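You operate a simulated robot arm through the tools that you are given. There is no shell and no other tool.

You are at the controls of a simulated robot arm. One attempt, no reset.

TASK
Shut the grey stirrer off, wipe its plate and plug the rod holder.
Fine: speed knob and switch off; beaker down on the unit beside the stirrer; sponge back where it lay. Set down upright: small beaker. What is to be rubbed or washed off counts as gone when no trace of it is left.

The check looks at the end state, three seconds after you hand in, the way a careful person would. Anything else that was tipped, shoved, dropped, spilled or broken makes it a failure.

THE ROBOT
A 7-joint arm with a two-finger parallel gripper, fixed in place. Base frame: the origin is on the floor under the middle of its stand, x ahead of it, y to its left, z up. Readings come in m, degrees, newtons and seconds.
It reaches about 1.372 m from its shoulder. Its first joint turns from -149.0 to 149.0 degrees. Payload 3.43 kg.
Tool frame: the origin (TCP) lies between the finger pads and is the grasp point; the fingertips stand 0.03 m ahead of it; z points along the fingers, y is the line along which they close. The gripper opens to 0.094 m. The fingers are 0.028 m wide and 0.01 m thick; the gripper's body (0.05 by 0.096 m) begins 0.055 m behind the TCP.
Orientation is that of the tool frame in the base frame, as a unit quaternion [x, y, z, w]. With the fingers straight down and closing along the base's y, the tool's x points along the base's -x, its y along +y and its z along -z.

THE INTERFACE
- The arm moves only by the tool arm_command. Its arguments are lists of equal length, an entry for each row: "slide": the shift along the tool's x, y, z in m, a list of three; "turn": the turn, a rotation vector about the tool's x, y, z in degrees, a list of three. In form: {"slide": [[dx, dy, dz], ...], "turn": [[ax, ay, az], ...]}. A call has 1 to 20 rows; each row shifts and turns the commanded pose from where the row before left it, along the tool's axes as they then stand. "grip" is the opening, from 0 (shut) to 1 (fully open), set as the call begins (left out, the last holds). Each row takes 0.2 s and may step no farther than 0.05 m and 8.6 degrees from the row before; otherwise, or with a gripper value out of range, the whole call is refused. Where a pose cannot be reached the arm comes as near as it can. A force on the tool above 40 N (or 10 N above the force at the start of the call, whichever is more), or a blocked arm, ends the call early, and 0.2 s more pass. Each finger travels about 0.045 m/s and halts on what it meets, pressing with about 37 N; the grip force reading is that of the motor and also rises with nothing between the fingers. The clock runs only during rows and for 0.2 s after the last one: add rows that do not move to give the fingers time. The reply holds the time, the measured pose of the TCP, the force on the tool along the base axes, the opening and the grip force, in the units named above and with some noise, with the torque about the TCP (base axes, N m) and any sound that the robot's microphone picked up.
- Cameras (640 x 400 px; columns grow to the right, rows downward): "scene" is fixed at [0.0496, 0.6483, 1.4467]; the picture's right is [-0.07, -1.00, 0.00], its down [-0.54, 0.04, -0.84] and it looks along [0.84, -0.06, -0.54] (base axes); focal length 336 px, centre (320, 200). "wrist" rides on the gripper at [0.076, 0.014, -0.103] in the tool frame; the picture's right is [-0.18, 0.98, 0.00], its down [-0.75, -0.14, -0.64] and it looks along [-0.63, -0.12, 0.77] (tool axes); focal length 243 px, centre (320, 200). There is no depth. A picture from a camera that has moved, and an enlarged one, comes with that camera's place and axes in the base frame and with its lens.
- get_image(camera): a new picture of that camera. The clock stands still meanwhile.
- close_up(camera, box): a new picture of the part [left, top, right, bottom] of that camera's present view, enlarged. The clock stands still meanwhile.
- finish_job(): hands the job in; it is judged then, once.

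Places have to be worked out from the pictures, the camera data and where the tool is seen. Open the gripper and draw the arm clear of the work before you hand the job in, unless the task says otherwise.

The tools are called by a JSON object that holds its "op" and its "data". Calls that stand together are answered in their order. arm_command: Moves the arm, as the interface text tells. Its arguments: {"type":"object","properties":{"slide":{"type":"array","items":{"type":"array","items":{"type":"number"}}},"turn":{"type":"array","items":{"type":"array","items":{"type":"number"}}},"grip":{"type":"number"}},"required":["slide","turn"]} The other tools are called the same way: get_image (camera) takes a picture; close_up (camera, box) takes an enlarged picture of a part of a camera's view; finish_job () hands the job in.

At the start:

```text
t: 0.0
eef_pos: [0.6936, 0.7023, 1.2437]
tool_rot: [0.0, 1.0, 0.0, 0.0]
force: [-0.4, 0.0, 0.5]
wrist_torque: [-0.07, 0.0, -0.02]
opening: 0.0942
finger_force: 0.0
```

scene: 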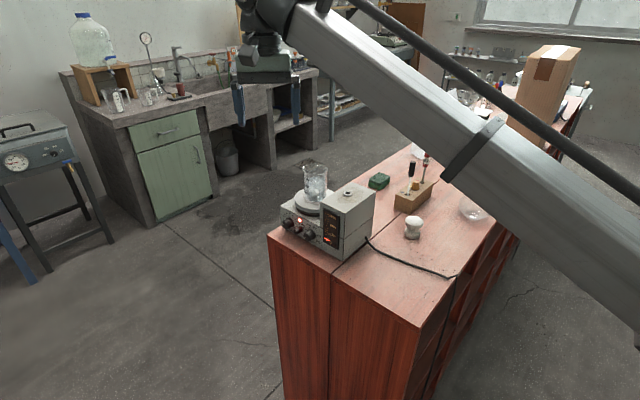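
wrist: 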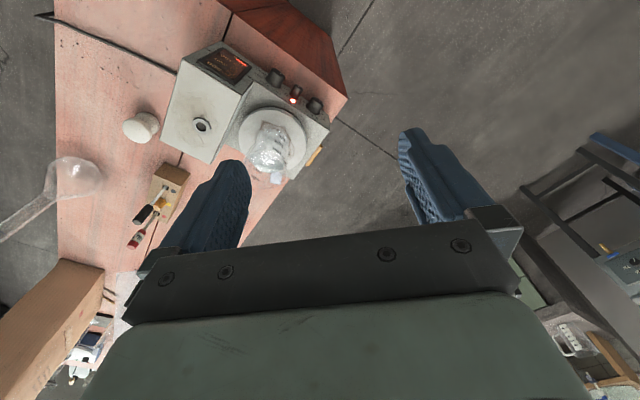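

I begin by looking closely at the stirrer and the things round it before moving anything.

{"op": "close_up", "data": {"camera": "scene", "box": [260, 140, 420, 260]}}

{"op": "close_up", "data": {"camera": "scene", "box": [360, 140, 520, 260]}}

{"op": "close_up", "data": {"camera": "wrist", "box": [150, 30, 350, 190]}}

{"op": "close_up", "data": {"camera": "wrist", "box": [50, 90, 210, 250]}}

```text
3.33 times, centred on (340, 200) of scene
camera zoom: at [0.0496, 0.6483, 1.4467], right [-0.07, -1.0, 0.0], down [-0.54, 0.04, -0.84], along [0.84, -0.06, -0.54], focal length 1120 px, centre (253, 200)
```

zoom: 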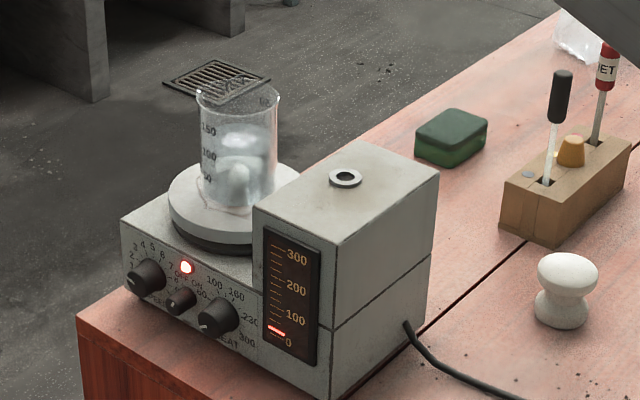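

```text
3.33 times, centred on (440, 200) of scene
camera zoom: at [0.0496, 0.6483, 1.4467], right [-0.07, -1.0, 0.0], down [-0.54, 0.04, -0.84], along [0.84, -0.06, -0.54], focal length 1120 px, centre (-80, 200)
```

zoom: 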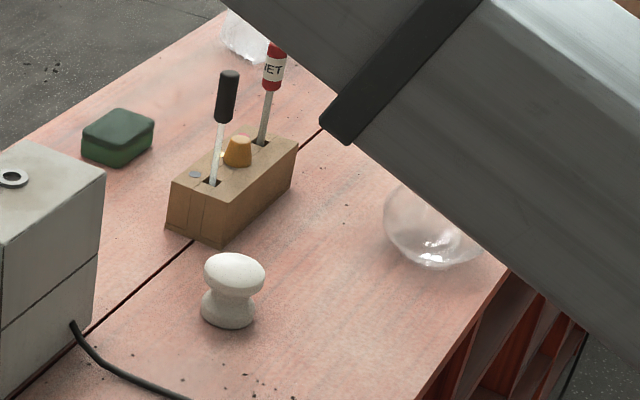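

```text
2.50 times, centred on (250, 110) of wrist
camera zoom: at [0.619, 0.7182, 1.3463], right [0.18, 0.98, 0.0], down [0.75, -0.14, 0.64], along [0.63, -0.12, -0.77], focal length 606 px, centre (495, 425)
```

zoom: 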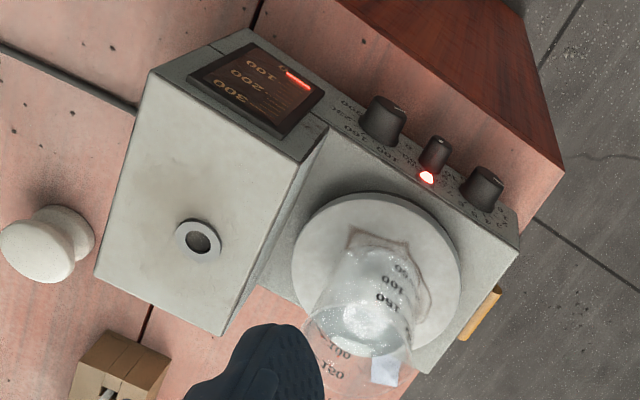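

```text
2.50 times, centred on (130, 170) of wrist
camera zoom: at [0.619, 0.7182, 1.3463], right [0.18, 0.98, 0.0], down [0.75, -0.14, 0.64], along [0.63, -0.12, -0.77], focal length 606 px, centre (795, 275)
```

zoom: 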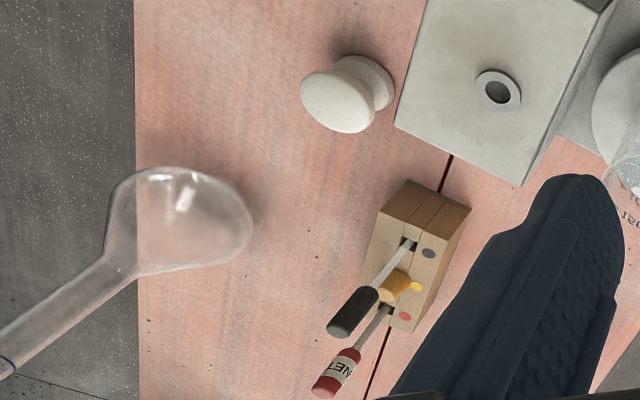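

The stirrer's panel faces the scene camera; I enlarge it further to read the speed knob and the switch, and look at the plate and beaker.

{"op": "close_up", "data": {"camera": "scene", "box": [284, 200, 332, 230]}}

{"op": "close_up", "data": {"camera": "scene", "box": [284, 215, 332, 245]}}

{"op": "close_up", "data": {"camera": "scene", "box": [290, 155, 354, 195]}}

{"op": "close_up", "data": {"camera": "wrist", "box": [230, 50, 350, 125]}}

{"op": "close_up", "data": {"camera": "scene", "box": [385, 140, 449, 180]}}

{"op": "close_up", "data": {"camera": "scene", "box": [385, 175, 449, 215]}}

```text
13.33 times, centred on (308, 215) of scene
camera zoom: at [0.0496, 0.6483, 1.4467], right [-0.07, -1.0, 0.0], down [-0.54, 0.04, -0.84], along [0.84, -0.06, -0.54], focal length 4478 px, centre (480, 0)
```

zoom: 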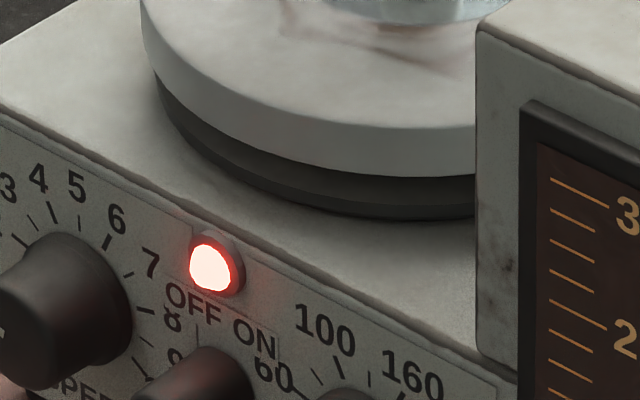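

```text
13.33 times, centred on (308, 230) of scene
camera zoom: at [0.0496, 0.6483, 1.4467], right [-0.07, -1.0, 0.0], down [-0.54, 0.04, -0.84], along [0.84, -0.06, -0.54], focal length 4478 px, centre (480, -200)
```

zoom: 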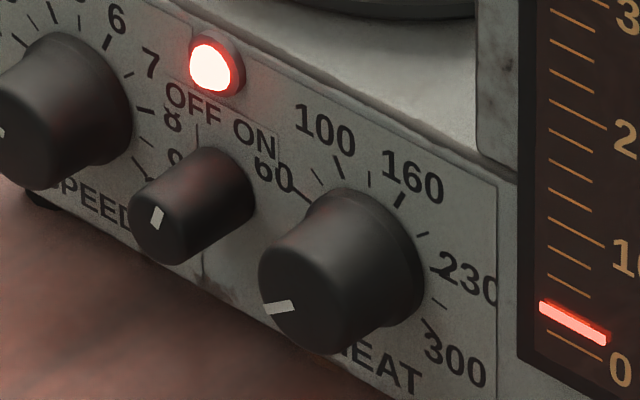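

```text
10.00 times, centred on (322, 175) of scene
camera zoom: at [0.0496, 0.6483, 1.4467], right [-0.07, -1.0, 0.0], down [-0.54, 0.04, -0.84], along [0.84, -0.06, -0.54], focal length 3358 px, centre (300, 450)
```

zoom: 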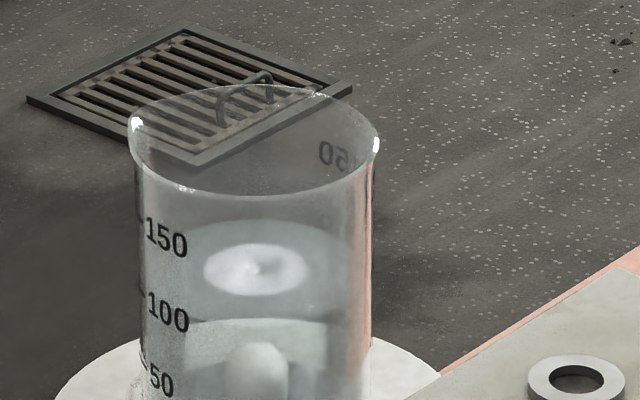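

```text
5.33 times, centred on (290, 88) of wrist
camera zoom: at [0.619, 0.7182, 1.3463], right [0.18, 0.98, 0.0], down [0.75, -0.14, 0.64], along [0.63, -0.12, -0.77], focal length 1294 px, centre (480, 800)
```

zoom: 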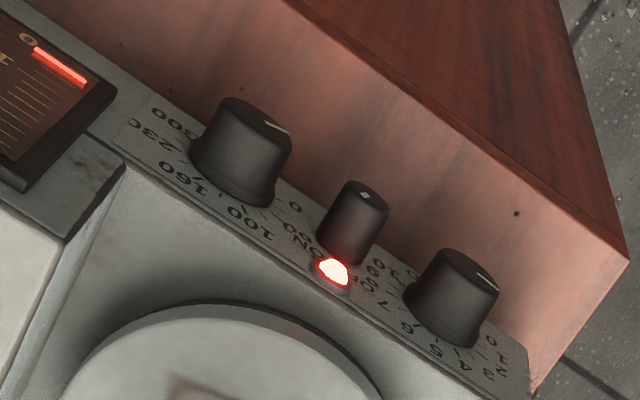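

```text
10.00 times, centred on (417, 160) of scene
camera zoom: at [0.0496, 0.6483, 1.4467], right [-0.07, -1.0, 0.0], down [-0.54, 0.04, -0.84], along [0.84, -0.06, -0.54], focal length 3358 px, centre (-650, 600)
```

zoom: 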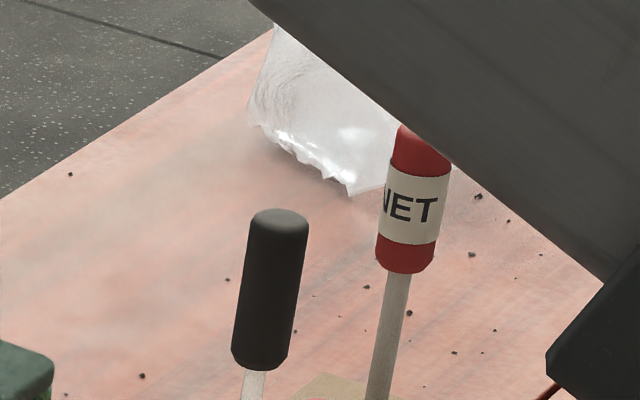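

```text
10.00 times, centred on (417, 195) of scene
camera zoom: at [0.0496, 0.6483, 1.4467], right [-0.07, -1.0, 0.0], down [-0.54, 0.04, -0.84], along [0.84, -0.06, -0.54], focal length 3358 px, centre (-650, 250)
```

zoom: 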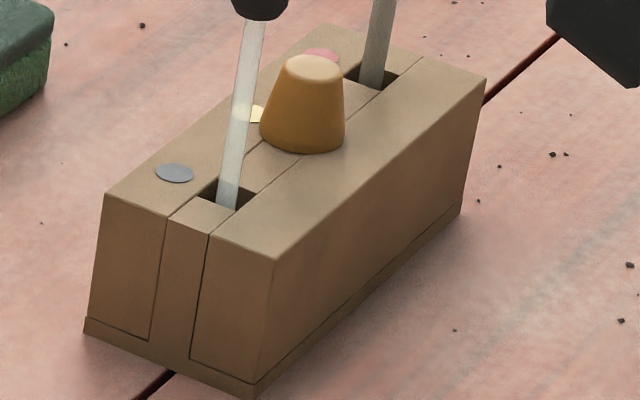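

The panel seems turned about 45° (its normal pointing towards -x, +y), with knobs at z ≈ 0.92 and the rod holder hole near (0.72, 0.53, 1.03). I'll move the arm to a clear spot in front of the panel and yaw it so the wrist camera looks straight at the knobs.

{"op": "arm_command", "data": {"slide": [[0.026, 0.021, 0.0], [0.026, 0.021, 0.03], [0.026, 0.021, 0.04], [0, 0, 0.03], [0, 0, 0], [0, 0, 0], [0, 0, 0], [0, 0, 0], [0, 0, 0]], "turn": [[0, 0, 0], [0, 0, 0], [0, 0, 0], [0, 0, 0], [0, 0, 8.5], [0, 0, 8.5], [0, 0, 8.5], [0, 0, 8.5], [0, 0, 0]]}}

{"op": "get_image", "data": {"camera": "wrist"}}

{"op": "get_image", "data": {"camera": "scene"}}

```text
refused: row 3 steps farther than a row can; nothing moved
```

```text
taken
camera wrist: at [0.619, 0.7182, 1.3463], right [0.18, 0.98, 0.0], down [0.75, -0.14, 0.64], along [0.63, -0.12, -0.77], focal length 243 px, centre (320, 200)
```

wrist: 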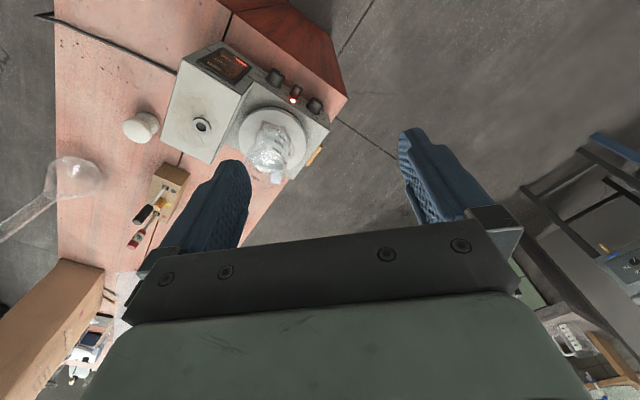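

```text
taken
```

scene: 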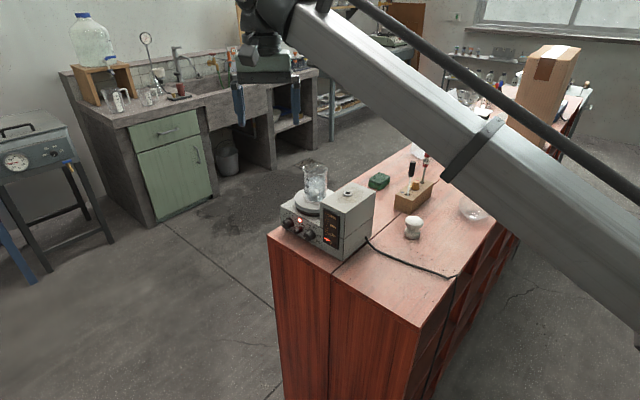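

One row was a touch too long; I send the same motion in smaller steps.

{"op": "arm_command", "data": {"slide": [[0.026, 0.021, 0.02], [0.026, 0.021, 0.03], [0.026, 0.021, 0.035], [0, 0, 0.035], [0, 0, 0], [0, 0, 0], [0, 0, 0], [0, 0, 0], [0, 0, 0]], "turn": [[0, 0, 0], [0, 0, 0], [0, 0, 0], [0, 0, 0], [0, 0, 8.5], [0, 0, 8.5], [0, 0, 8.5], [0, 0, 8.5], [0, 0, 0]]}}

{"op": "get_image", "data": {"camera": "wrist"}}

{"op": "get_image", "data": {"camera": "scene"}}

```text
t: 2.0
eef_pos: [0.6162, 0.7664, 1.125]
tool_rot: [0.293, 0.956, 0.0, 0.0]
force: [-0.5, -1.1, -0.4]
wrist_torque: [-0.01, -0.01, 0.0]
opening: 0.0941
finger_force: 0.1
```

```text
taken
camera wrist: at [0.562, 0.8215, 1.2267], right [0.7, 0.71, 0.0], down [0.54, -0.54, 0.64], along [0.46, -0.45, -0.77], focal length 243 px, centre (320, 200)
```

wrist: 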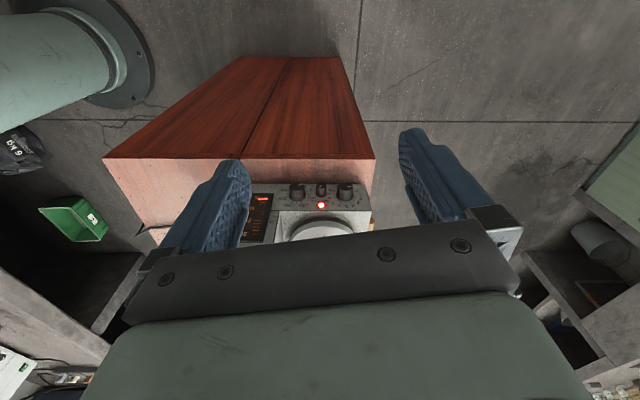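

```text
taken
```

scene: 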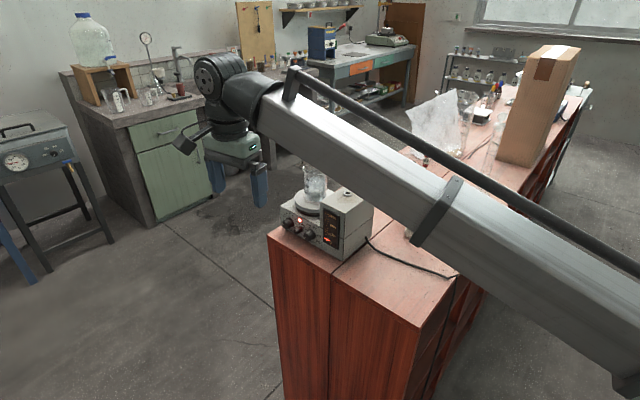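

The bench's end edge lies level in this view, so the panel's normal is about (-0.71, 0.71). Now I enlarge the knobs.

{"op": "close_up", "data": {"camera": "wrist", "box": [240, 170, 384, 260]}}

{"op": "close_up", "data": {"camera": "wrist", "box": [280, 175, 360, 225]}}

{"op": "close_up", "data": {"camera": "scene", "box": [264, 190, 344, 240]}}

```text
4.44 times, centred on (312, 215) of wrist
camera zoom: at [0.562, 0.8215, 1.2267], right [0.7, 0.71, 0.0], down [0.54, -0.54, 0.64], along [0.46, -0.45, -0.77], focal length 1078 px, centre (356, 133)
```

zoom: 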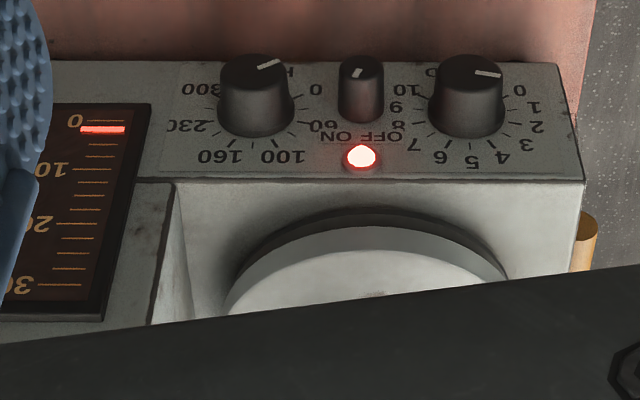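

```text
8.00 times, centred on (320, 200) of wrist
camera zoom: at [0.562, 0.8215, 1.2267], right [0.7, 0.71, 0.0], down [0.54, -0.54, 0.64], along [0.46, -0.45, -0.77], focal length 1941 px, centre (320, 200)
```

zoom: 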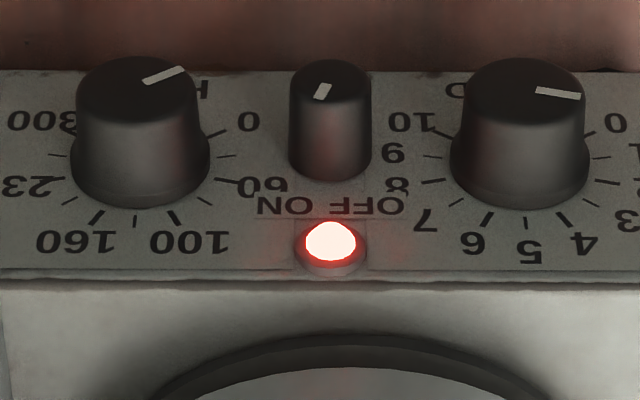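

```text
8.00 times, centred on (304, 215) of scene
camera zoom: at [0.0496, 0.6483, 1.4467], right [-0.07, -1.0, 0.0], down [-0.54, 0.04, -0.84], along [0.84, -0.06, -0.54], focal length 2687 px, centre (448, 80)
```

zoom: 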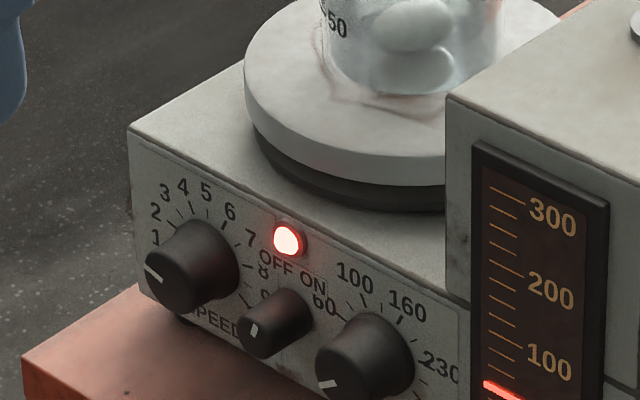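

Reading the dial: speed pointer stands near 1.6 (0 lies about 40° anticlockwise), the rotary switch points at ON (OFF about 70° anticlockwise), heat stands at 0. I place the switch face at about (0.727, 0.662, 0.917). I back off and swing the tool level, pointing at the panel.

{"op": "arm_command", "data": {"slide": [[0.032, 0.008, 0.008], [0.032, 0.008, 0.008], [0.032, 0.008, 0.008], [0, 0, 0], [0, 0, 0], [0, 0, 0], [0, 0, 0], [0, 0, 0], [0, 0, 0], [0, 0, 0], [0, 0, 0], [0, 0, 0], [0, 0, 0], [0, 0, 0], [0, 0, 0], [0, 0, 0], [0, 0, 0], [0, 0, 0]], "turn": [[0, 0, 0], [0, 0, 0], [0, 0, 0], [0, 0, 5.2], [0, 0, 5.2], [0, -8.2, 0], [0, -8.2, 0], [0, -8.2, 0], [0, -8.2, 0], [0, -8.2, 0], [0, -8.2, 0], [0, -8.2, 0], [0, -8.2, 0], [0, -8.2, 0], [0, -8.1, 0], [0, -8.1, 0], [0, 0, 0], [0, 0, 0]]}}

{"op": "get_image", "data": {"camera": "wrist"}}

{"op": "get_image", "data": {"camera": "scene"}}

```text
t: 5.8
eef_pos: [0.5498, 0.8403, 1.1002]
tool_rot: [0.267, 0.654, -0.267, 0.655]
force: [-0.4, -0.4, 1.0]
wrist_torque: [0.01, -0.01, -0.02]
opening: 0.0941
finger_force: 0.0
```

```text
taken
camera wrist: at [0.4878, 0.9226, 1.0233], right [0.69, 0.7, 0.18], down [-0.56, 0.35, 0.75], along [0.46, -0.62, 0.63], focal length 243 px, centre (320, 200)
```

wrist: 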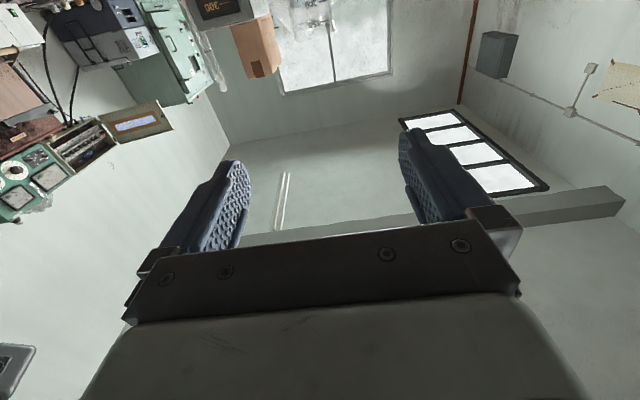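

```text
taken
```

scene: 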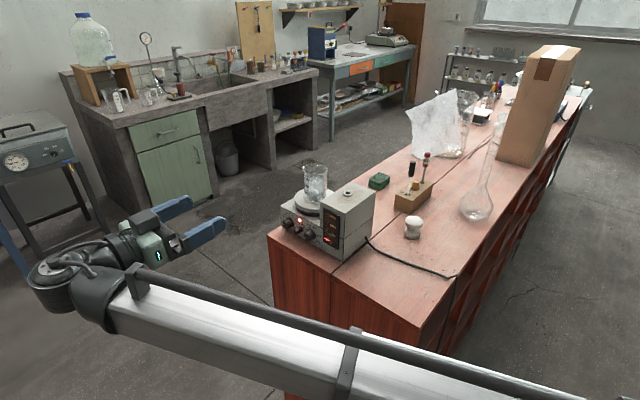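

The tool is level and the arm stands clear, giving an open view of the bench. I use it to enlarge the sponge, block and the other things.

{"op": "close_up", "data": {"camera": "scene", "box": [350, 140, 510, 240]}}

{"op": "close_up", "data": {"camera": "scene", "box": [270, 150, 390, 225]}}

{"op": "close_up", "data": {"camera": "scene", "box": [400, 80, 560, 180]}}

```text
4.00 times, centred on (430, 190) of scene
camera zoom: at [0.0496, 0.6483, 1.4467], right [-0.07, -1.0, 0.0], down [-0.54, 0.04, -0.84], along [0.84, -0.06, -0.54], focal length 1343 px, centre (-120, 240)
```

zoom: 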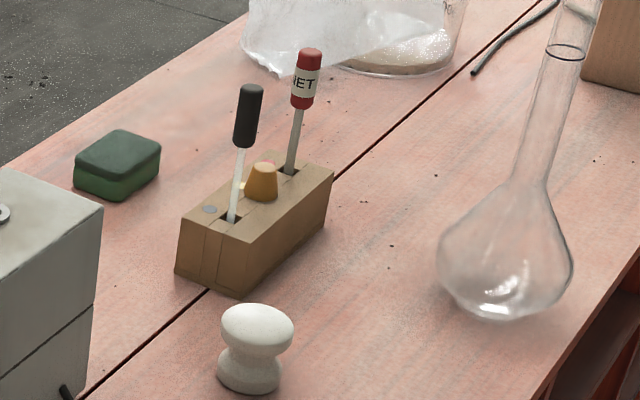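

```text
5.33 times, centred on (330, 188) of scene
camera zoom: at [0.0496, 0.6483, 1.4467], right [-0.07, -1.0, 0.0], down [-0.54, 0.04, -0.84], along [0.84, -0.06, -0.54], focal length 1791 px, centre (267, 267)
```

zoom: 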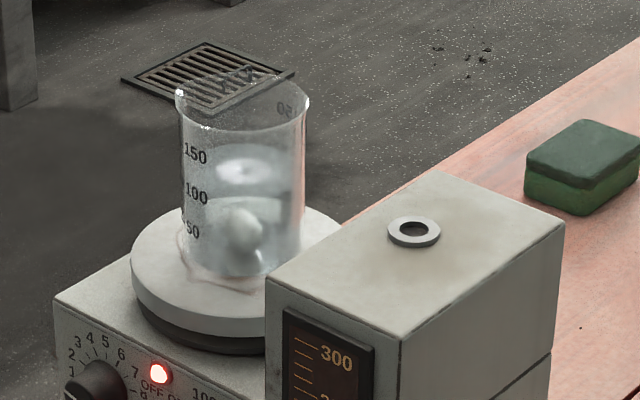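

```text
4.00 times, centred on (480, 130) of scene
camera zoom: at [0.0496, 0.6483, 1.4467], right [-0.07, -1.0, 0.0], down [-0.54, 0.04, -0.84], along [0.84, -0.06, -0.54], focal length 1343 px, centre (-320, 480)
```

zoom: 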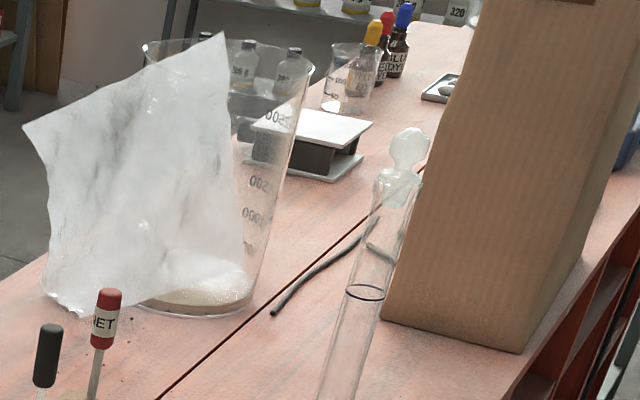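

The view shows a green sponge behind the stirrer, a stopper standing narrow end up in the wooden block, and a yellow-brown thing on the stirrer's far side which I must check later. I roll the tool here in free air so the fingers will close nearly vertically on the switch, to see whether the wrist allows it.

{"op": "arm_command", "data": {"slide": [[0, 0, 0], [0, 0, 0], [0, 0, 0], [0, 0, 0], [0, 0, 0], [0, 0, 0], [0, 0, 0], [0, 0, 0], [0, 0, 0], [0, 0, 0], [0, 0, 0], [0, 0, 0], [0, 0, 0], [0, 0, 0], [0, 0, 0], [0, 0, 0]], "turn": [[0, 0, 8.3], [0, 0, 8.3], [0, 0, 8.3], [0, 0, 8.3], [0, 0, 8.3], [0, 0, 8.3], [0, 0, 8.3], [0, 0, 8.3], [0, 0, 8.3], [0, 0, 8.3], [0, 0, 8.3], [0, 0, 8.3], [0, 0, 8.3], [0, 0, 8.3], [0, 0, 8.3], [0, 0, 0]]}}

{"op": "get_image", "data": {"camera": "wrist"}}

{"op": "get_image", "data": {"camera": "scene"}}

```text
t: 9.2
eef_pos: [0.5503, 0.8392, 1.0995]
tool_rot: [0.648, 0.282, 0.265, 0.655]
force: [0.2, -0.5, 0.4]
wrist_torque: [0.0, 0.01, -0.05]
opening: 0.0943
finger_force: 0.1
out of reach, approached as far as the arm can: row 12, 13, 14, 15
```

```text
taken
camera wrist: at [0.5313, 0.9668, 1.1117], right [-0.11, -0.11, 0.99], down [-0.99, -0.09, -0.12], along [0.1, -0.99, -0.1], focal length 243 px, centre (320, 200)
```

wrist: 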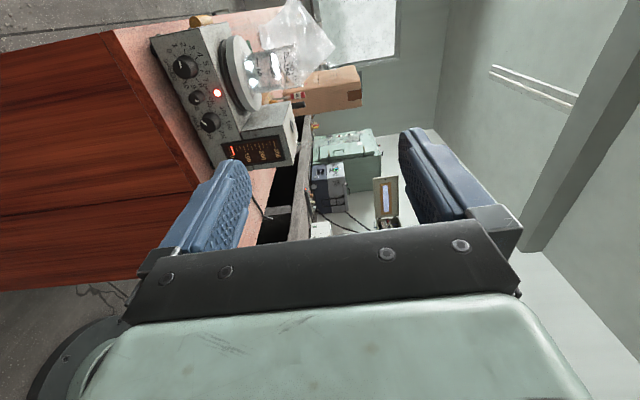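

```text
taken
```

scene: 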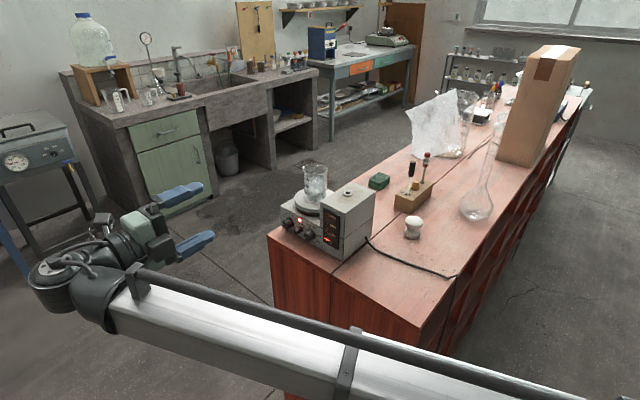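

The wrist stops at about 89° of roll, short of the 125 I asked. From here the wrist camera sees the stirrer's front and its left side; I enlarge those before going on.

{"op": "close_up", "data": {"camera": "wrist", "box": [140, 0, 300, 100]}}

{"op": "close_up", "data": {"camera": "wrist", "box": [150, 40, 246, 140]}}

{"op": "close_up", "data": {"camera": "wrist", "box": [170, 0, 250, 50]}}

```text
4.00 times, centred on (220, 50) of wrist
camera zoom: at [0.5313, 0.9668, 1.1117], right [-0.11, -0.11, 0.99], down [-0.99, -0.09, -0.12], along [0.1, -0.99, -0.1], focal length 970 px, centre (720, 800)
```

zoom: 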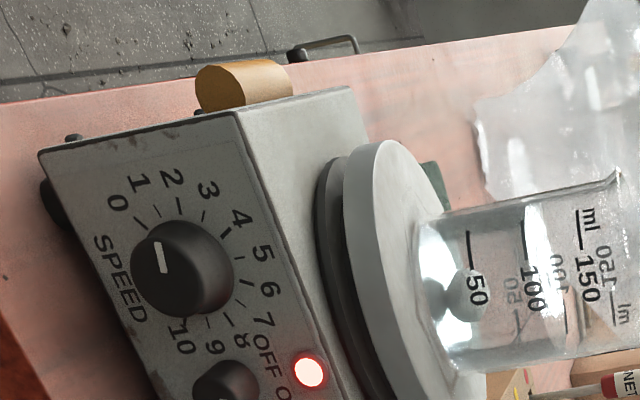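

```text
4.00 times, centred on (198, 90) of wrist
camera zoom: at [0.5313, 0.9668, 1.1117], right [-0.11, -0.11, 0.99], down [-0.99, -0.09, -0.12], along [0.1, -0.99, -0.1], focal length 970 px, centre (808, 640)
```

zoom: 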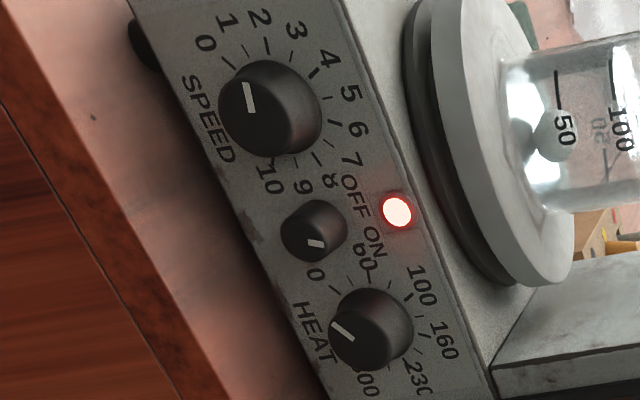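

```text
8.00 times, centred on (210, 25) of wrist
camera zoom: at [0.5313, 0.9668, 1.1117], right [-0.11, -0.11, 0.99], down [-0.99, -0.09, -0.12], along [0.1, -0.99, -0.1], focal length 1941 px, centre (1200, 1600)
```

zoom: 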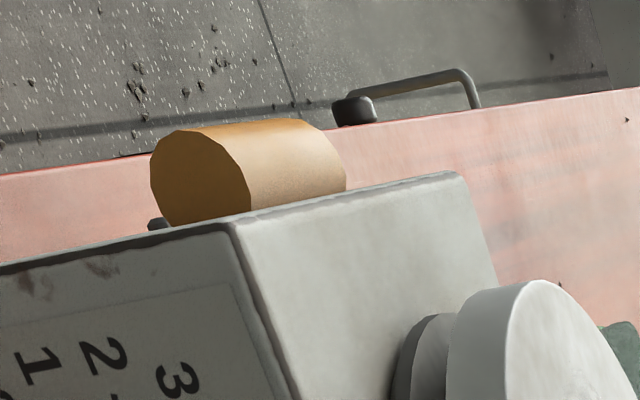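

The speed knob stands at about 1.5 and the switch at ON. A cork also lies on its side on the bench against the stirrer's left flank. The roll limit is on this side, so I roll back the other way, checking what the commanded angle really is.

{"op": "arm_command", "data": {"slide": [[0, 0, 0], [0, 0, 0], [0, 0, 0], [0, 0, 0], [0, 0, 0]], "turn": [[0, 0, -8.3], [0, 0, -8.3], [0, 0, -8.3], [0, 0, -8.3], [0, 0, 0]]}}

```text
t: 10.4
eef_pos: [0.5508, 0.8388, 1.0996]
tool_rot: [0.54, 0.457, 0.066, 0.704]
force: [-0.1, 1.1, -1.1]
wrist_torque: [-0.01, 0.0, 0.0]
opening: 0.094
finger_force: 0.0
```

The commanded pose follows what was reached (roll now ≈ 55°). I roll to about -55°, where the fingers close near-vertically with slack to turn anticlockwise by 70°.

{"op": "arm_command", "data": {"slide": [[0, 0, 0], [0, 0, 0], [0, 0, 0], [0, 0, 0], [0, 0, 0], [0, 0, 0], [0, 0, 0], [0, 0, 0], [0, 0, 0], [0, 0, 0], [0, 0, 0], [0, 0, 0], [0, 0, 0], [0, 0, 0], [0, 0, 0]], "turn": [[0, 0, -7.87], [0, 0, -7.87], [0, 0, -7.87], [0, 0, -7.87], [0, 0, -7.87], [0, 0, -7.87], [0, 0, -7.87], [0, 0, -7.87], [0, 0, -7.87], [0, 0, -7.87], [0, 0, -7.87], [0, 0, -7.87], [0, 0, -7.87], [0, 0, -7.87], [0, 0, 0]], "grip": 0.5}}

{"op": "get_image", "data": {"camera": "wrist"}}

{"op": "get_image", "data": {"camera": "scene"}}

```text
t: 13.6
eef_pos: [0.5494, 0.8403, 1.0993]
tool_rot: [-0.066, 0.704, -0.539, 0.457]
force: [-0.4, 0.8, 0.4]
wrist_torque: [0.01, -0.02, 0.01]
opening: 0.0471
finger_force: 0.1
```

```text
taken
camera wrist: at [0.4397, 0.8736, 1.0444], right [0.5, 0.51, -0.7], down [-0.08, 0.83, 0.55], along [0.86, -0.22, 0.46], focal length 243 px, centre (320, 200)
```

wrist: 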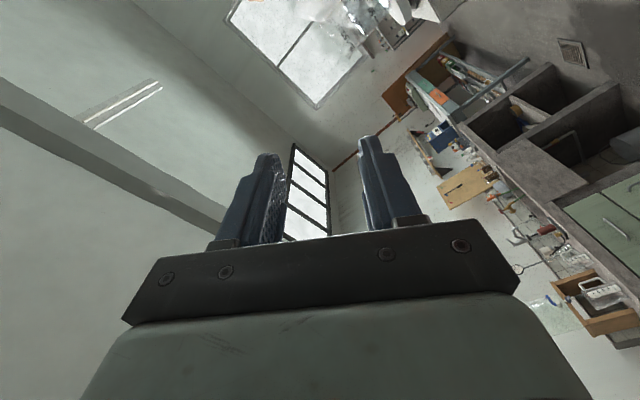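

```text
taken
```

scene: 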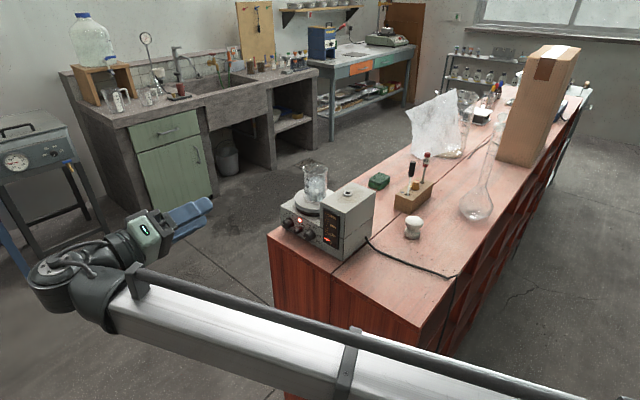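

Roll is fine here. I move down to a spot in front of the switch, fingertips still about 12 cm from the panel, to check alignment.

{"op": "arm_command", "data": {"slide": [[0.0214, 0.0295, 0.0234], [0.0214, 0.0295, 0.0234], [0.0214, 0.0295, 0.0234], [0.0214, 0.0295, 0.0234], [0.0214, 0.0295, 0.0234], [0, 0, 0]], "turn": [[0, 0, 0], [0, 0, 0], [0, 0, 0], [0, 0, 0], [0, 0, 0], [0, 0, 0]], "grip": 0.27}}

{"op": "get_image", "data": {"camera": "wrist"}}

{"op": "get_image", "data": {"camera": "scene"}}

{"op": "close_up", "data": {"camera": "scene", "box": [220, 180, 340, 255]}}

```text
t: 15.0
eef_pos: [0.6304, 0.7529, 0.9164]
tool_rot: [-0.065, 0.704, -0.539, 0.457]
force: [-0.3, -0.5, 1.0]
wrist_torque: [0.0, 0.0, 0.02]
opening: 0.0254
finger_force: 0.0
```

```text
taken
camera wrist: at [0.5209, 0.7866, 0.8611], right [0.5, 0.51, -0.7], down [-0.08, 0.83, 0.55], along [0.86, -0.22, 0.46], focal length 243 px, centre (320, 200)
```

wrist: 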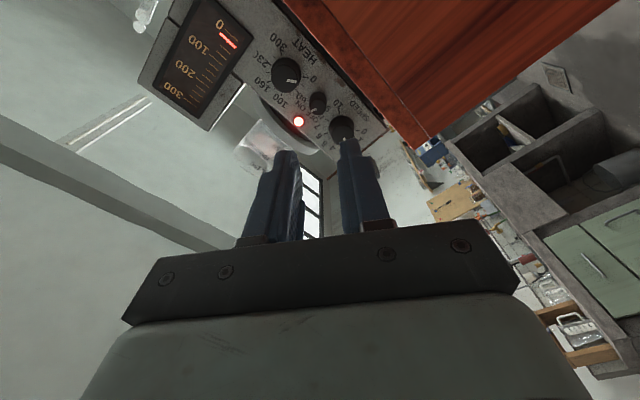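

```text
taken
```

scene: 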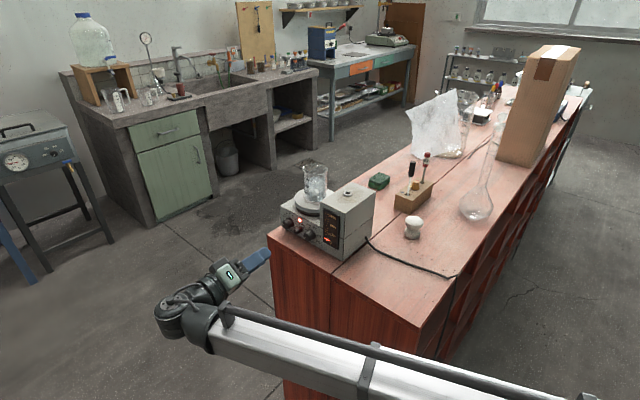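

```text
5.33 times, centred on (280, 218) of scene
camera zoom: at [0.0496, 0.6483, 1.4467], right [-0.07, -1.0, 0.0], down [-0.54, 0.04, -0.84], along [0.84, -0.06, -0.54], focal length 1791 px, centre (533, 107)
```

zoom: 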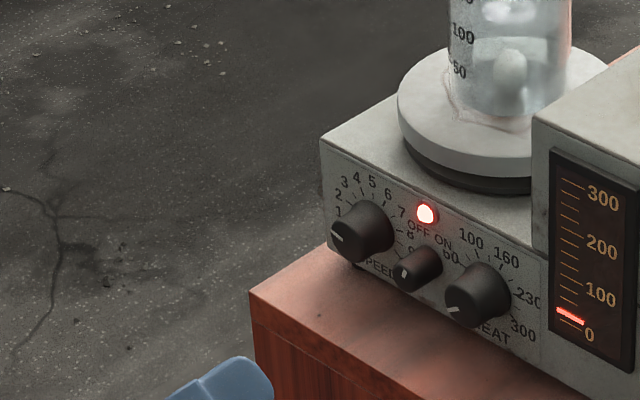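

I enlarge the wrist view to fix the switch's place relative to the fingers.

{"op": "close_up", "data": {"camera": "wrist", "box": [250, 50, 410, 150]}}

{"op": "close_up", "data": {"camera": "wrist", "box": [230, 120, 420, 240]}}

```text
4.00 times, centred on (330, 100) of wrist
camera zoom: at [0.5209, 0.7866, 0.8611], right [0.5, 0.51, -0.7], down [-0.08, 0.83, 0.55], along [0.86, -0.22, 0.46], focal length 970 px, centre (280, 600)
```

zoom: 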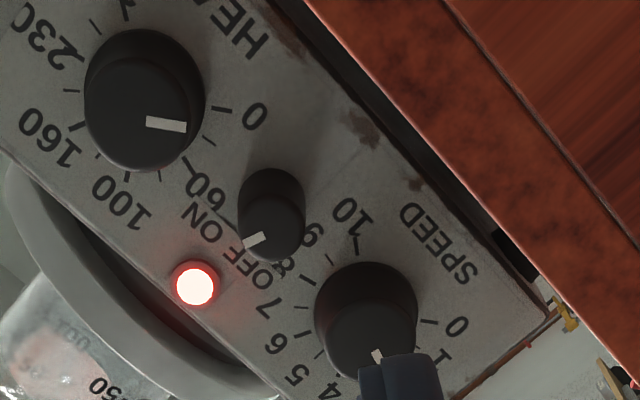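

```text
3.33 times, centred on (325, 180) of wrist
camera zoom: at [0.5209, 0.7866, 0.8611], right [0.5, 0.51, -0.7], down [-0.08, 0.83, 0.55], along [0.86, -0.22, 0.46], focal length 809 px, centre (303, 267)
```

zoom: 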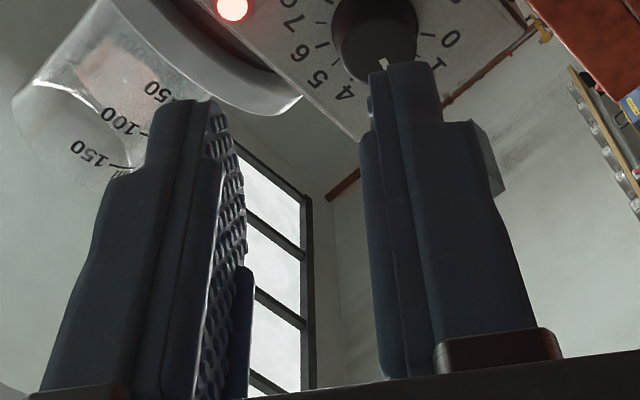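

The wrist view puts the switch face at (0.727, 0.6616, 0.9185), agreeing with the earlier fix; the LED sits 31 mm above it, so I will grip only the outer ~11 mm of the knob. I nudge 2–3 mm sideways, trim the roll to -62° and bring the fingertips just short of the knob face.

{"op": "arm_command", "data": {"slide": [[-0.003, 0, 0], [0, 0, 0], [0, 0, 0.033], [0, 0, 0.033], [0, 0, 0.03], [0, 0, 0]], "turn": [[0, 0, 0], [0, 0, -7], [0, 0, 0], [0, 0, 0], [0, 0, 0], [0, 0, 0]], "grip": 0.25}}

{"op": "close_up", "data": {"camera": "wrist", "box": [230, 80, 420, 200]}}

{"op": "close_up", "data": {"camera": "scene", "box": [260, 190, 356, 250]}}

```text
t: 16.4
eef_pos: [0.7007, 0.691, 0.9196]
tool_rot: [-0.107, 0.699, -0.566, 0.424]
force: [0.4, 0.2, 0.6]
wrist_torque: [-0.03, -0.02, -0.01]
opening: 0.0236
finger_force: 0.0
```

```text
3.33 times, centred on (325, 140) of wrist
camera zoom: at [0.5863, 0.7207, 0.8711], right [0.44, 0.45, -0.78], down [-0.04, 0.88, 0.48], along [0.9, -0.18, 0.4], focal length 809 px, centre (303, 400)
```

zoom: 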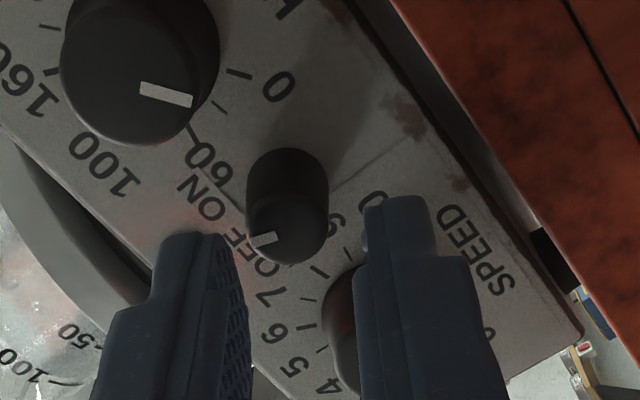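

```text
6.67 times, centred on (308, 220) of scene
camera zoom: at [0.0496, 0.6483, 1.4467], right [-0.07, -1.0, 0.0], down [-0.54, 0.04, -0.84], along [0.84, -0.06, -0.54], focal length 2239 px, centre (400, 67)
```

zoom: 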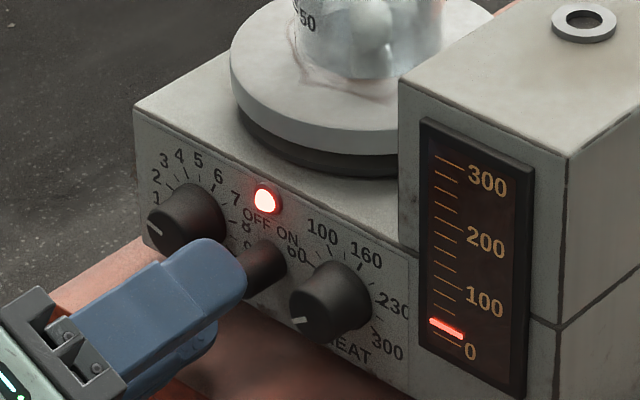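

The switch sits about 4 mm off the tool axis along tool x and 1.5 mm along -y. I correct that and advance 2 cm so the fingertips straddle the outer part of the knob.

{"op": "arm_command", "data": {"slide": [[0.004, -0.0015, 0], [0, 0, 0.01], [0, 0, 0.01], [0, 0, 0]], "turn": [[0, 0, 0], [0, 0, 0], [0, 0, 0], [0, 0, 0]]}}

{"op": "close_up", "data": {"camera": "wrist", "box": [230, 80, 420, 200]}}

{"op": "close_up", "data": {"camera": "scene", "box": [260, 190, 356, 250]}}

```text
t: 17.4
eef_pos: [0.7136, 0.6717, 0.9181]
tool_rot: [-0.108, 0.699, -0.565, 0.424]
force: [-0.5, -0.5, -0.6]
wrist_torque: [-0.01, 0.04, -0.01]
opening: 0.0237
finger_force: 0.1
```

```text
3.33 times, centred on (325, 140) of wrist
camera zoom: at [0.5991, 0.702, 0.8701], right [0.44, 0.45, -0.78], down [-0.04, 0.88, 0.48], along [0.9, -0.18, 0.4], focal length 809 px, centre (303, 400)
```

zoom: 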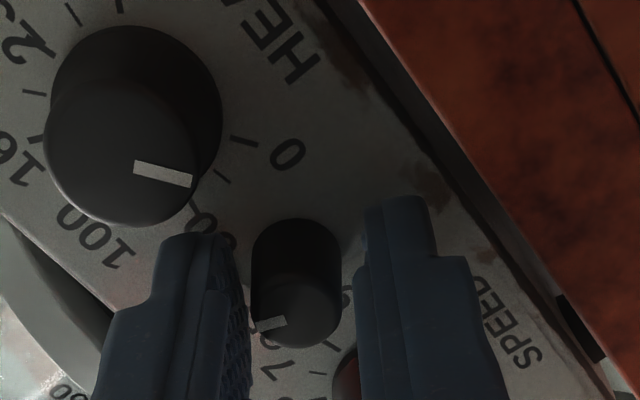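

```text
6.67 times, centred on (308, 220) of scene
camera zoom: at [0.0496, 0.6483, 1.4467], right [-0.07, -1.0, 0.0], down [-0.54, 0.04, -0.84], along [0.84, -0.06, -0.54], focal length 2239 px, centre (400, 67)
```

zoom: 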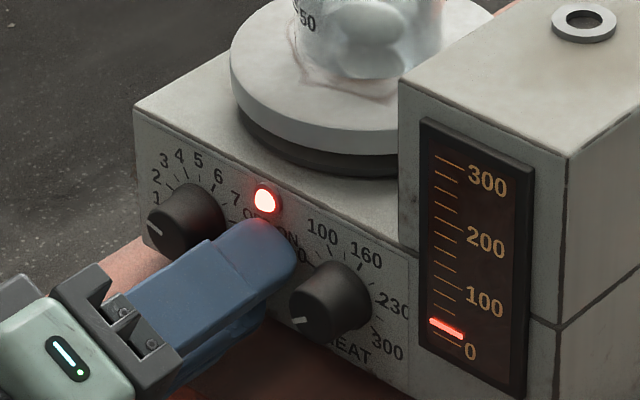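

The knob lies between the pads, only 1–2 mm off centre. I trim that and close on it.

{"op": "arm_command", "data": {"slide": [[-0.001, -0.0015, 0.001], [0, 0, 0], [0, 0, 0], [0, 0, 0]], "turn": [[0, 0, 0], [0, 0, 0], [0, 0, 0], [0, 0, 0]], "grip": 0.1}}

{"op": "close_up", "data": {"camera": "wrist", "box": [230, 80, 420, 200]}}

```text
t: 18.4
eef_pos: [0.713, 0.6717, 0.9208]
tool_rot: [-0.108, 0.7, -0.566, 0.423]
force: [-11.5, -4.3, -15.5]
wrist_torque: [-0.31, -0.32, 0.23]
opening: 0.0167
finger_force: 45.0
```

```text
3.33 times, centred on (325, 140) of wrist
camera zoom: at [0.5987, 0.7018, 0.8716], right [0.44, 0.45, -0.78], down [-0.04, 0.88, 0.48], along [0.9, -0.18, 0.4], focal length 809 px, centre (303, 400)
```

zoom: 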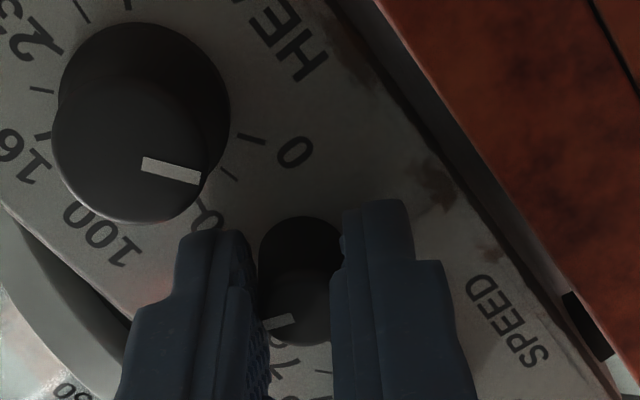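

The fingers hold the knob (16.7 mm across). I turn it anticlockwise in stages, watching the force.

{"op": "arm_command", "data": {"slide": [[0.001, 0.001, 0], [0, 0, 0], [0, 0, 0], [0, 0, 0], [0, 0, 0]], "turn": [[0, 0, 0], [0, 0, -7.8], [0, 0, -7.8], [0, 0, -7.8], [0, 0, 0]]}}

{"op": "close_up", "data": {"camera": "wrist", "box": [230, 80, 420, 200]}}

```text
t: 19.6
eef_pos: [0.7137, 0.6721, 0.9206]
tool_rot: [-0.247, 0.662, -0.641, 0.3]
force: [-11.4, 2.6, -0.2]
wrist_torque: [0.12, 0.13, -0.89]
opening: 0.0166
finger_force: 44.3
```

```text
3.33 times, centred on (325, 140) of wrist
camera zoom: at [0.5888, 0.6914, 0.8994], right [0.18, 0.19, -0.96], down [0.06, 0.98, 0.2], along [0.98, -0.09, 0.17], focal length 809 px, centre (303, 400)
```

zoom: 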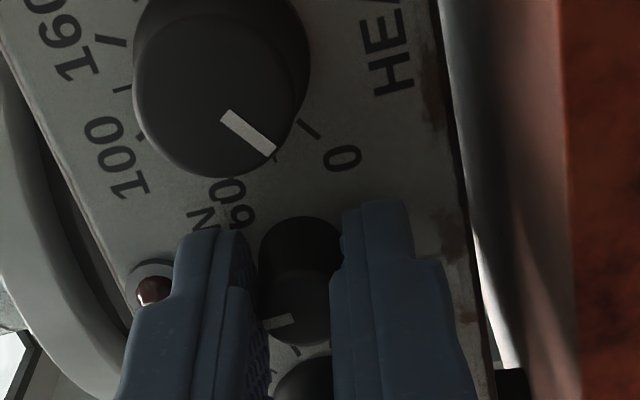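

The red lamp has gone dark as the knob turns. I carry on turning towards the OFF mark.

{"op": "arm_command", "data": {"slide": [[0, 0, 0], [0, 0, 0], [0, 0, 0], [0, 0, 0], [0, 0, 0]], "turn": [[0, 0, -7.8], [0, 0, -7.8], [0, 0, -7.8], [0, 0, -7.8], [0, 0, 0]]}}

{"op": "close_up", "data": {"camera": "wrist", "box": [230, 80, 420, 200]}}

```text
t: 20.8
eef_pos: [0.7141, 0.6726, 0.9182]
tool_rot: [0.418, -0.57, 0.697, -0.117]
force: [-0.9, 8.3, 2.0]
wrist_torque: [0.43, 0.35, 0.18]
opening: 0.0167
finger_force: 45.3
```

```text
3.33 times, centred on (325, 140) of wrist
camera zoom: at [0.59, 0.6921, 0.9408], right [-0.19, -0.2, -0.96], down [0.06, 0.98, -0.21], along [0.98, -0.09, -0.18], focal length 809 px, centre (303, 400)
```

zoom: 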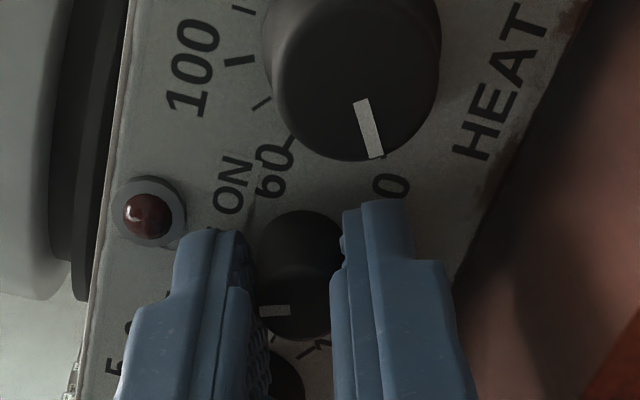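

About 55° turned so far; the pointer now leans left. I turn the remaining 15° to bring it to OFF, watching for a stop.

{"op": "arm_command", "data": {"slide": [[0, 0, 0], [0, 0, 0], [0, 0, 0]], "turn": [[0, 0, -7.8], [0, 0, -7.8], [0, 0, 0]]}}

{"op": "close_up", "data": {"camera": "wrist", "box": [230, 80, 420, 200]}}

{"op": "close_up", "data": {"camera": "scene", "box": [260, 190, 356, 250]}}

```text
t: 21.6
eef_pos: [0.7129, 0.6711, 0.9205]
tool_rot: [0.49, -0.509, 0.707, -0.021]
force: [0.8, 0.7, 7.5]
wrist_torque: [0.39, 0.12, -0.23]
opening: 0.017
finger_force: 44.3
```

```text
3.33 times, centred on (325, 140) of wrist
camera zoom: at [0.5953, 0.6977, 0.9603], right [-0.37, -0.37, -0.85], down [0.0, 0.92, -0.4], along [0.93, -0.15, -0.34], focal length 809 px, centre (303, 400)
```

zoom: 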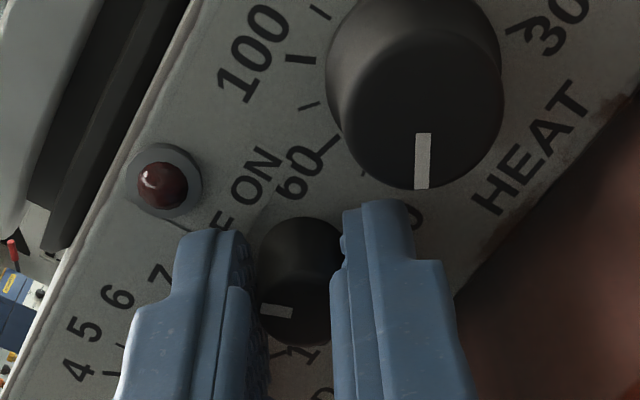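

```text
6.67 times, centred on (308, 220) of scene
camera zoom: at [0.0496, 0.6483, 1.4467], right [-0.07, -1.0, 0.0], down [-0.54, 0.04, -0.84], along [0.84, -0.06, -0.54], focal length 2239 px, centre (400, 67)
```

zoom: 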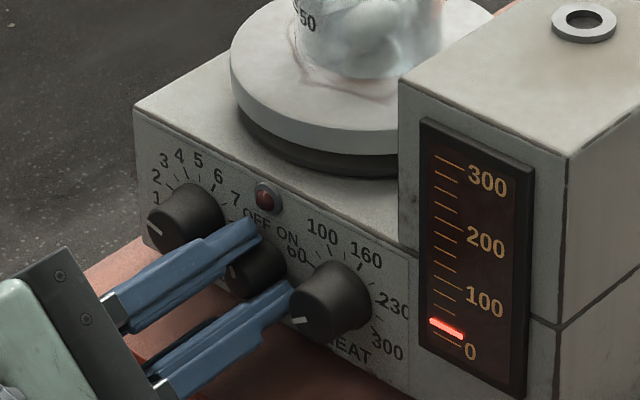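

The lamp is dark and the knob has turned 70° in all. I open the fingers only slightly, draw straight back, and check the pointer.

{"op": "arm_command", "data": {"slide": [[0, 0, 0], [0, 0, 0], [0, 0, -0.01], [0, 0, -0.02], [0, 0, -0.03], [0, 0, -0.03], [0, 0, 0]], "turn": [[0, 0, 0], [0, 0, 0], [0, 0, 0], [0, 0, 0], [0, 0, 0], [0, 0, 0], [0, 0, 0]], "grip": 0.225}}

{"op": "get_image", "data": {"camera": "wrist"}}

{"op": "close_up", "data": {"camera": "scene", "box": [260, 190, 356, 250]}}

```text
t: 23.2
eef_pos: [0.6488, 0.7332, 0.9188]
tool_rot: [0.49, -0.51, 0.707, -0.021]
force: [0.4, -0.1, -0.4]
wrist_torque: [-0.02, 0.0, 0.02]
opening: 0.0214
finger_force: 0.1
```

```text
taken
camera wrist: at [0.5304, 0.7593, 0.9592], right [-0.37, -0.37, -0.85], down [0.0, 0.92, -0.4], along [0.93, -0.15, -0.34], focal length 243 px, centre (320, 200)
```

wrist: 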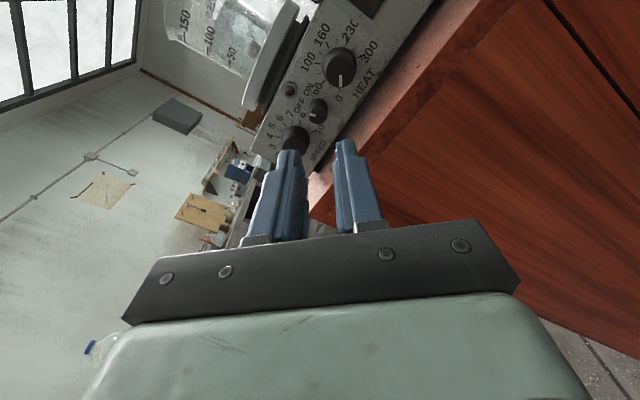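

```text
6.67 times, centred on (308, 220) of scene
camera zoom: at [0.0496, 0.6483, 1.4467], right [-0.07, -1.0, 0.0], down [-0.54, 0.04, -0.84], along [0.84, -0.06, -0.54], focal length 2239 px, centre (400, 67)
```

zoom: 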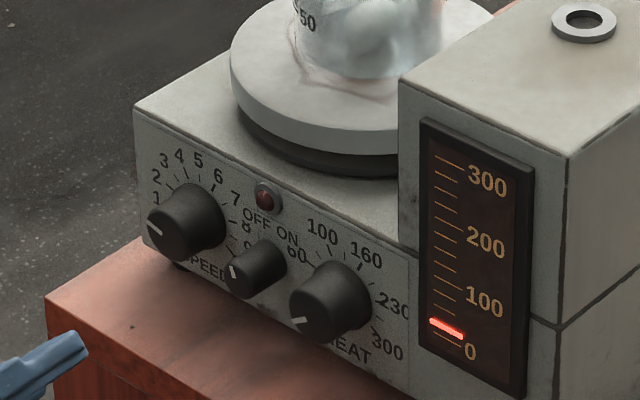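

{"op": "close_up", "data": {"camera": "wrist", "box": [260, 40, 380, 150]}}

{"op": "close_up", "data": {"camera": "scene", "box": [284, 205, 332, 235]}}

```text
3.64 times, centred on (320, 95) of wrist
camera zoom: at [0.5304, 0.7593, 0.9592], right [-0.37, -0.37, -0.85], down [0.0, 0.92, -0.4], along [0.93, -0.15, -0.34], focal length 882 px, centre (320, 582)
```

zoom: 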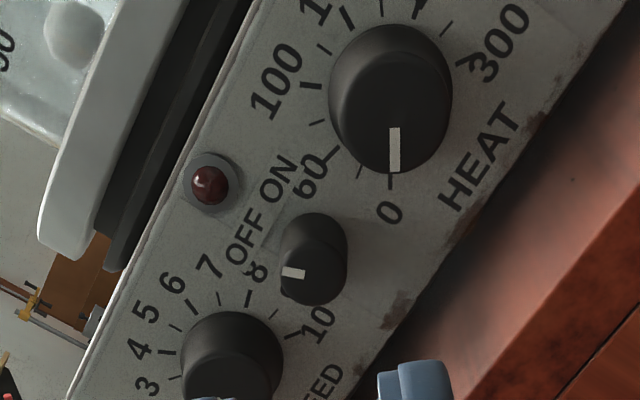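

```text
13.33 times, centred on (308, 220) of scene
camera zoom: at [0.0496, 0.6483, 1.4467], right [-0.07, -1.0, 0.0], down [-0.54, 0.04, -0.84], along [0.84, -0.06, -0.54], focal length 4478 px, centre (480, -67)
```

zoom: 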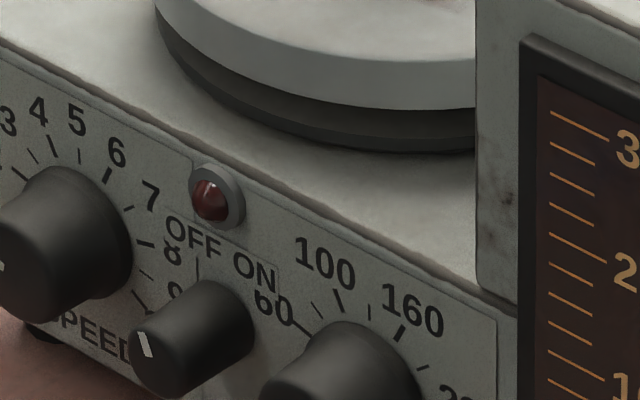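

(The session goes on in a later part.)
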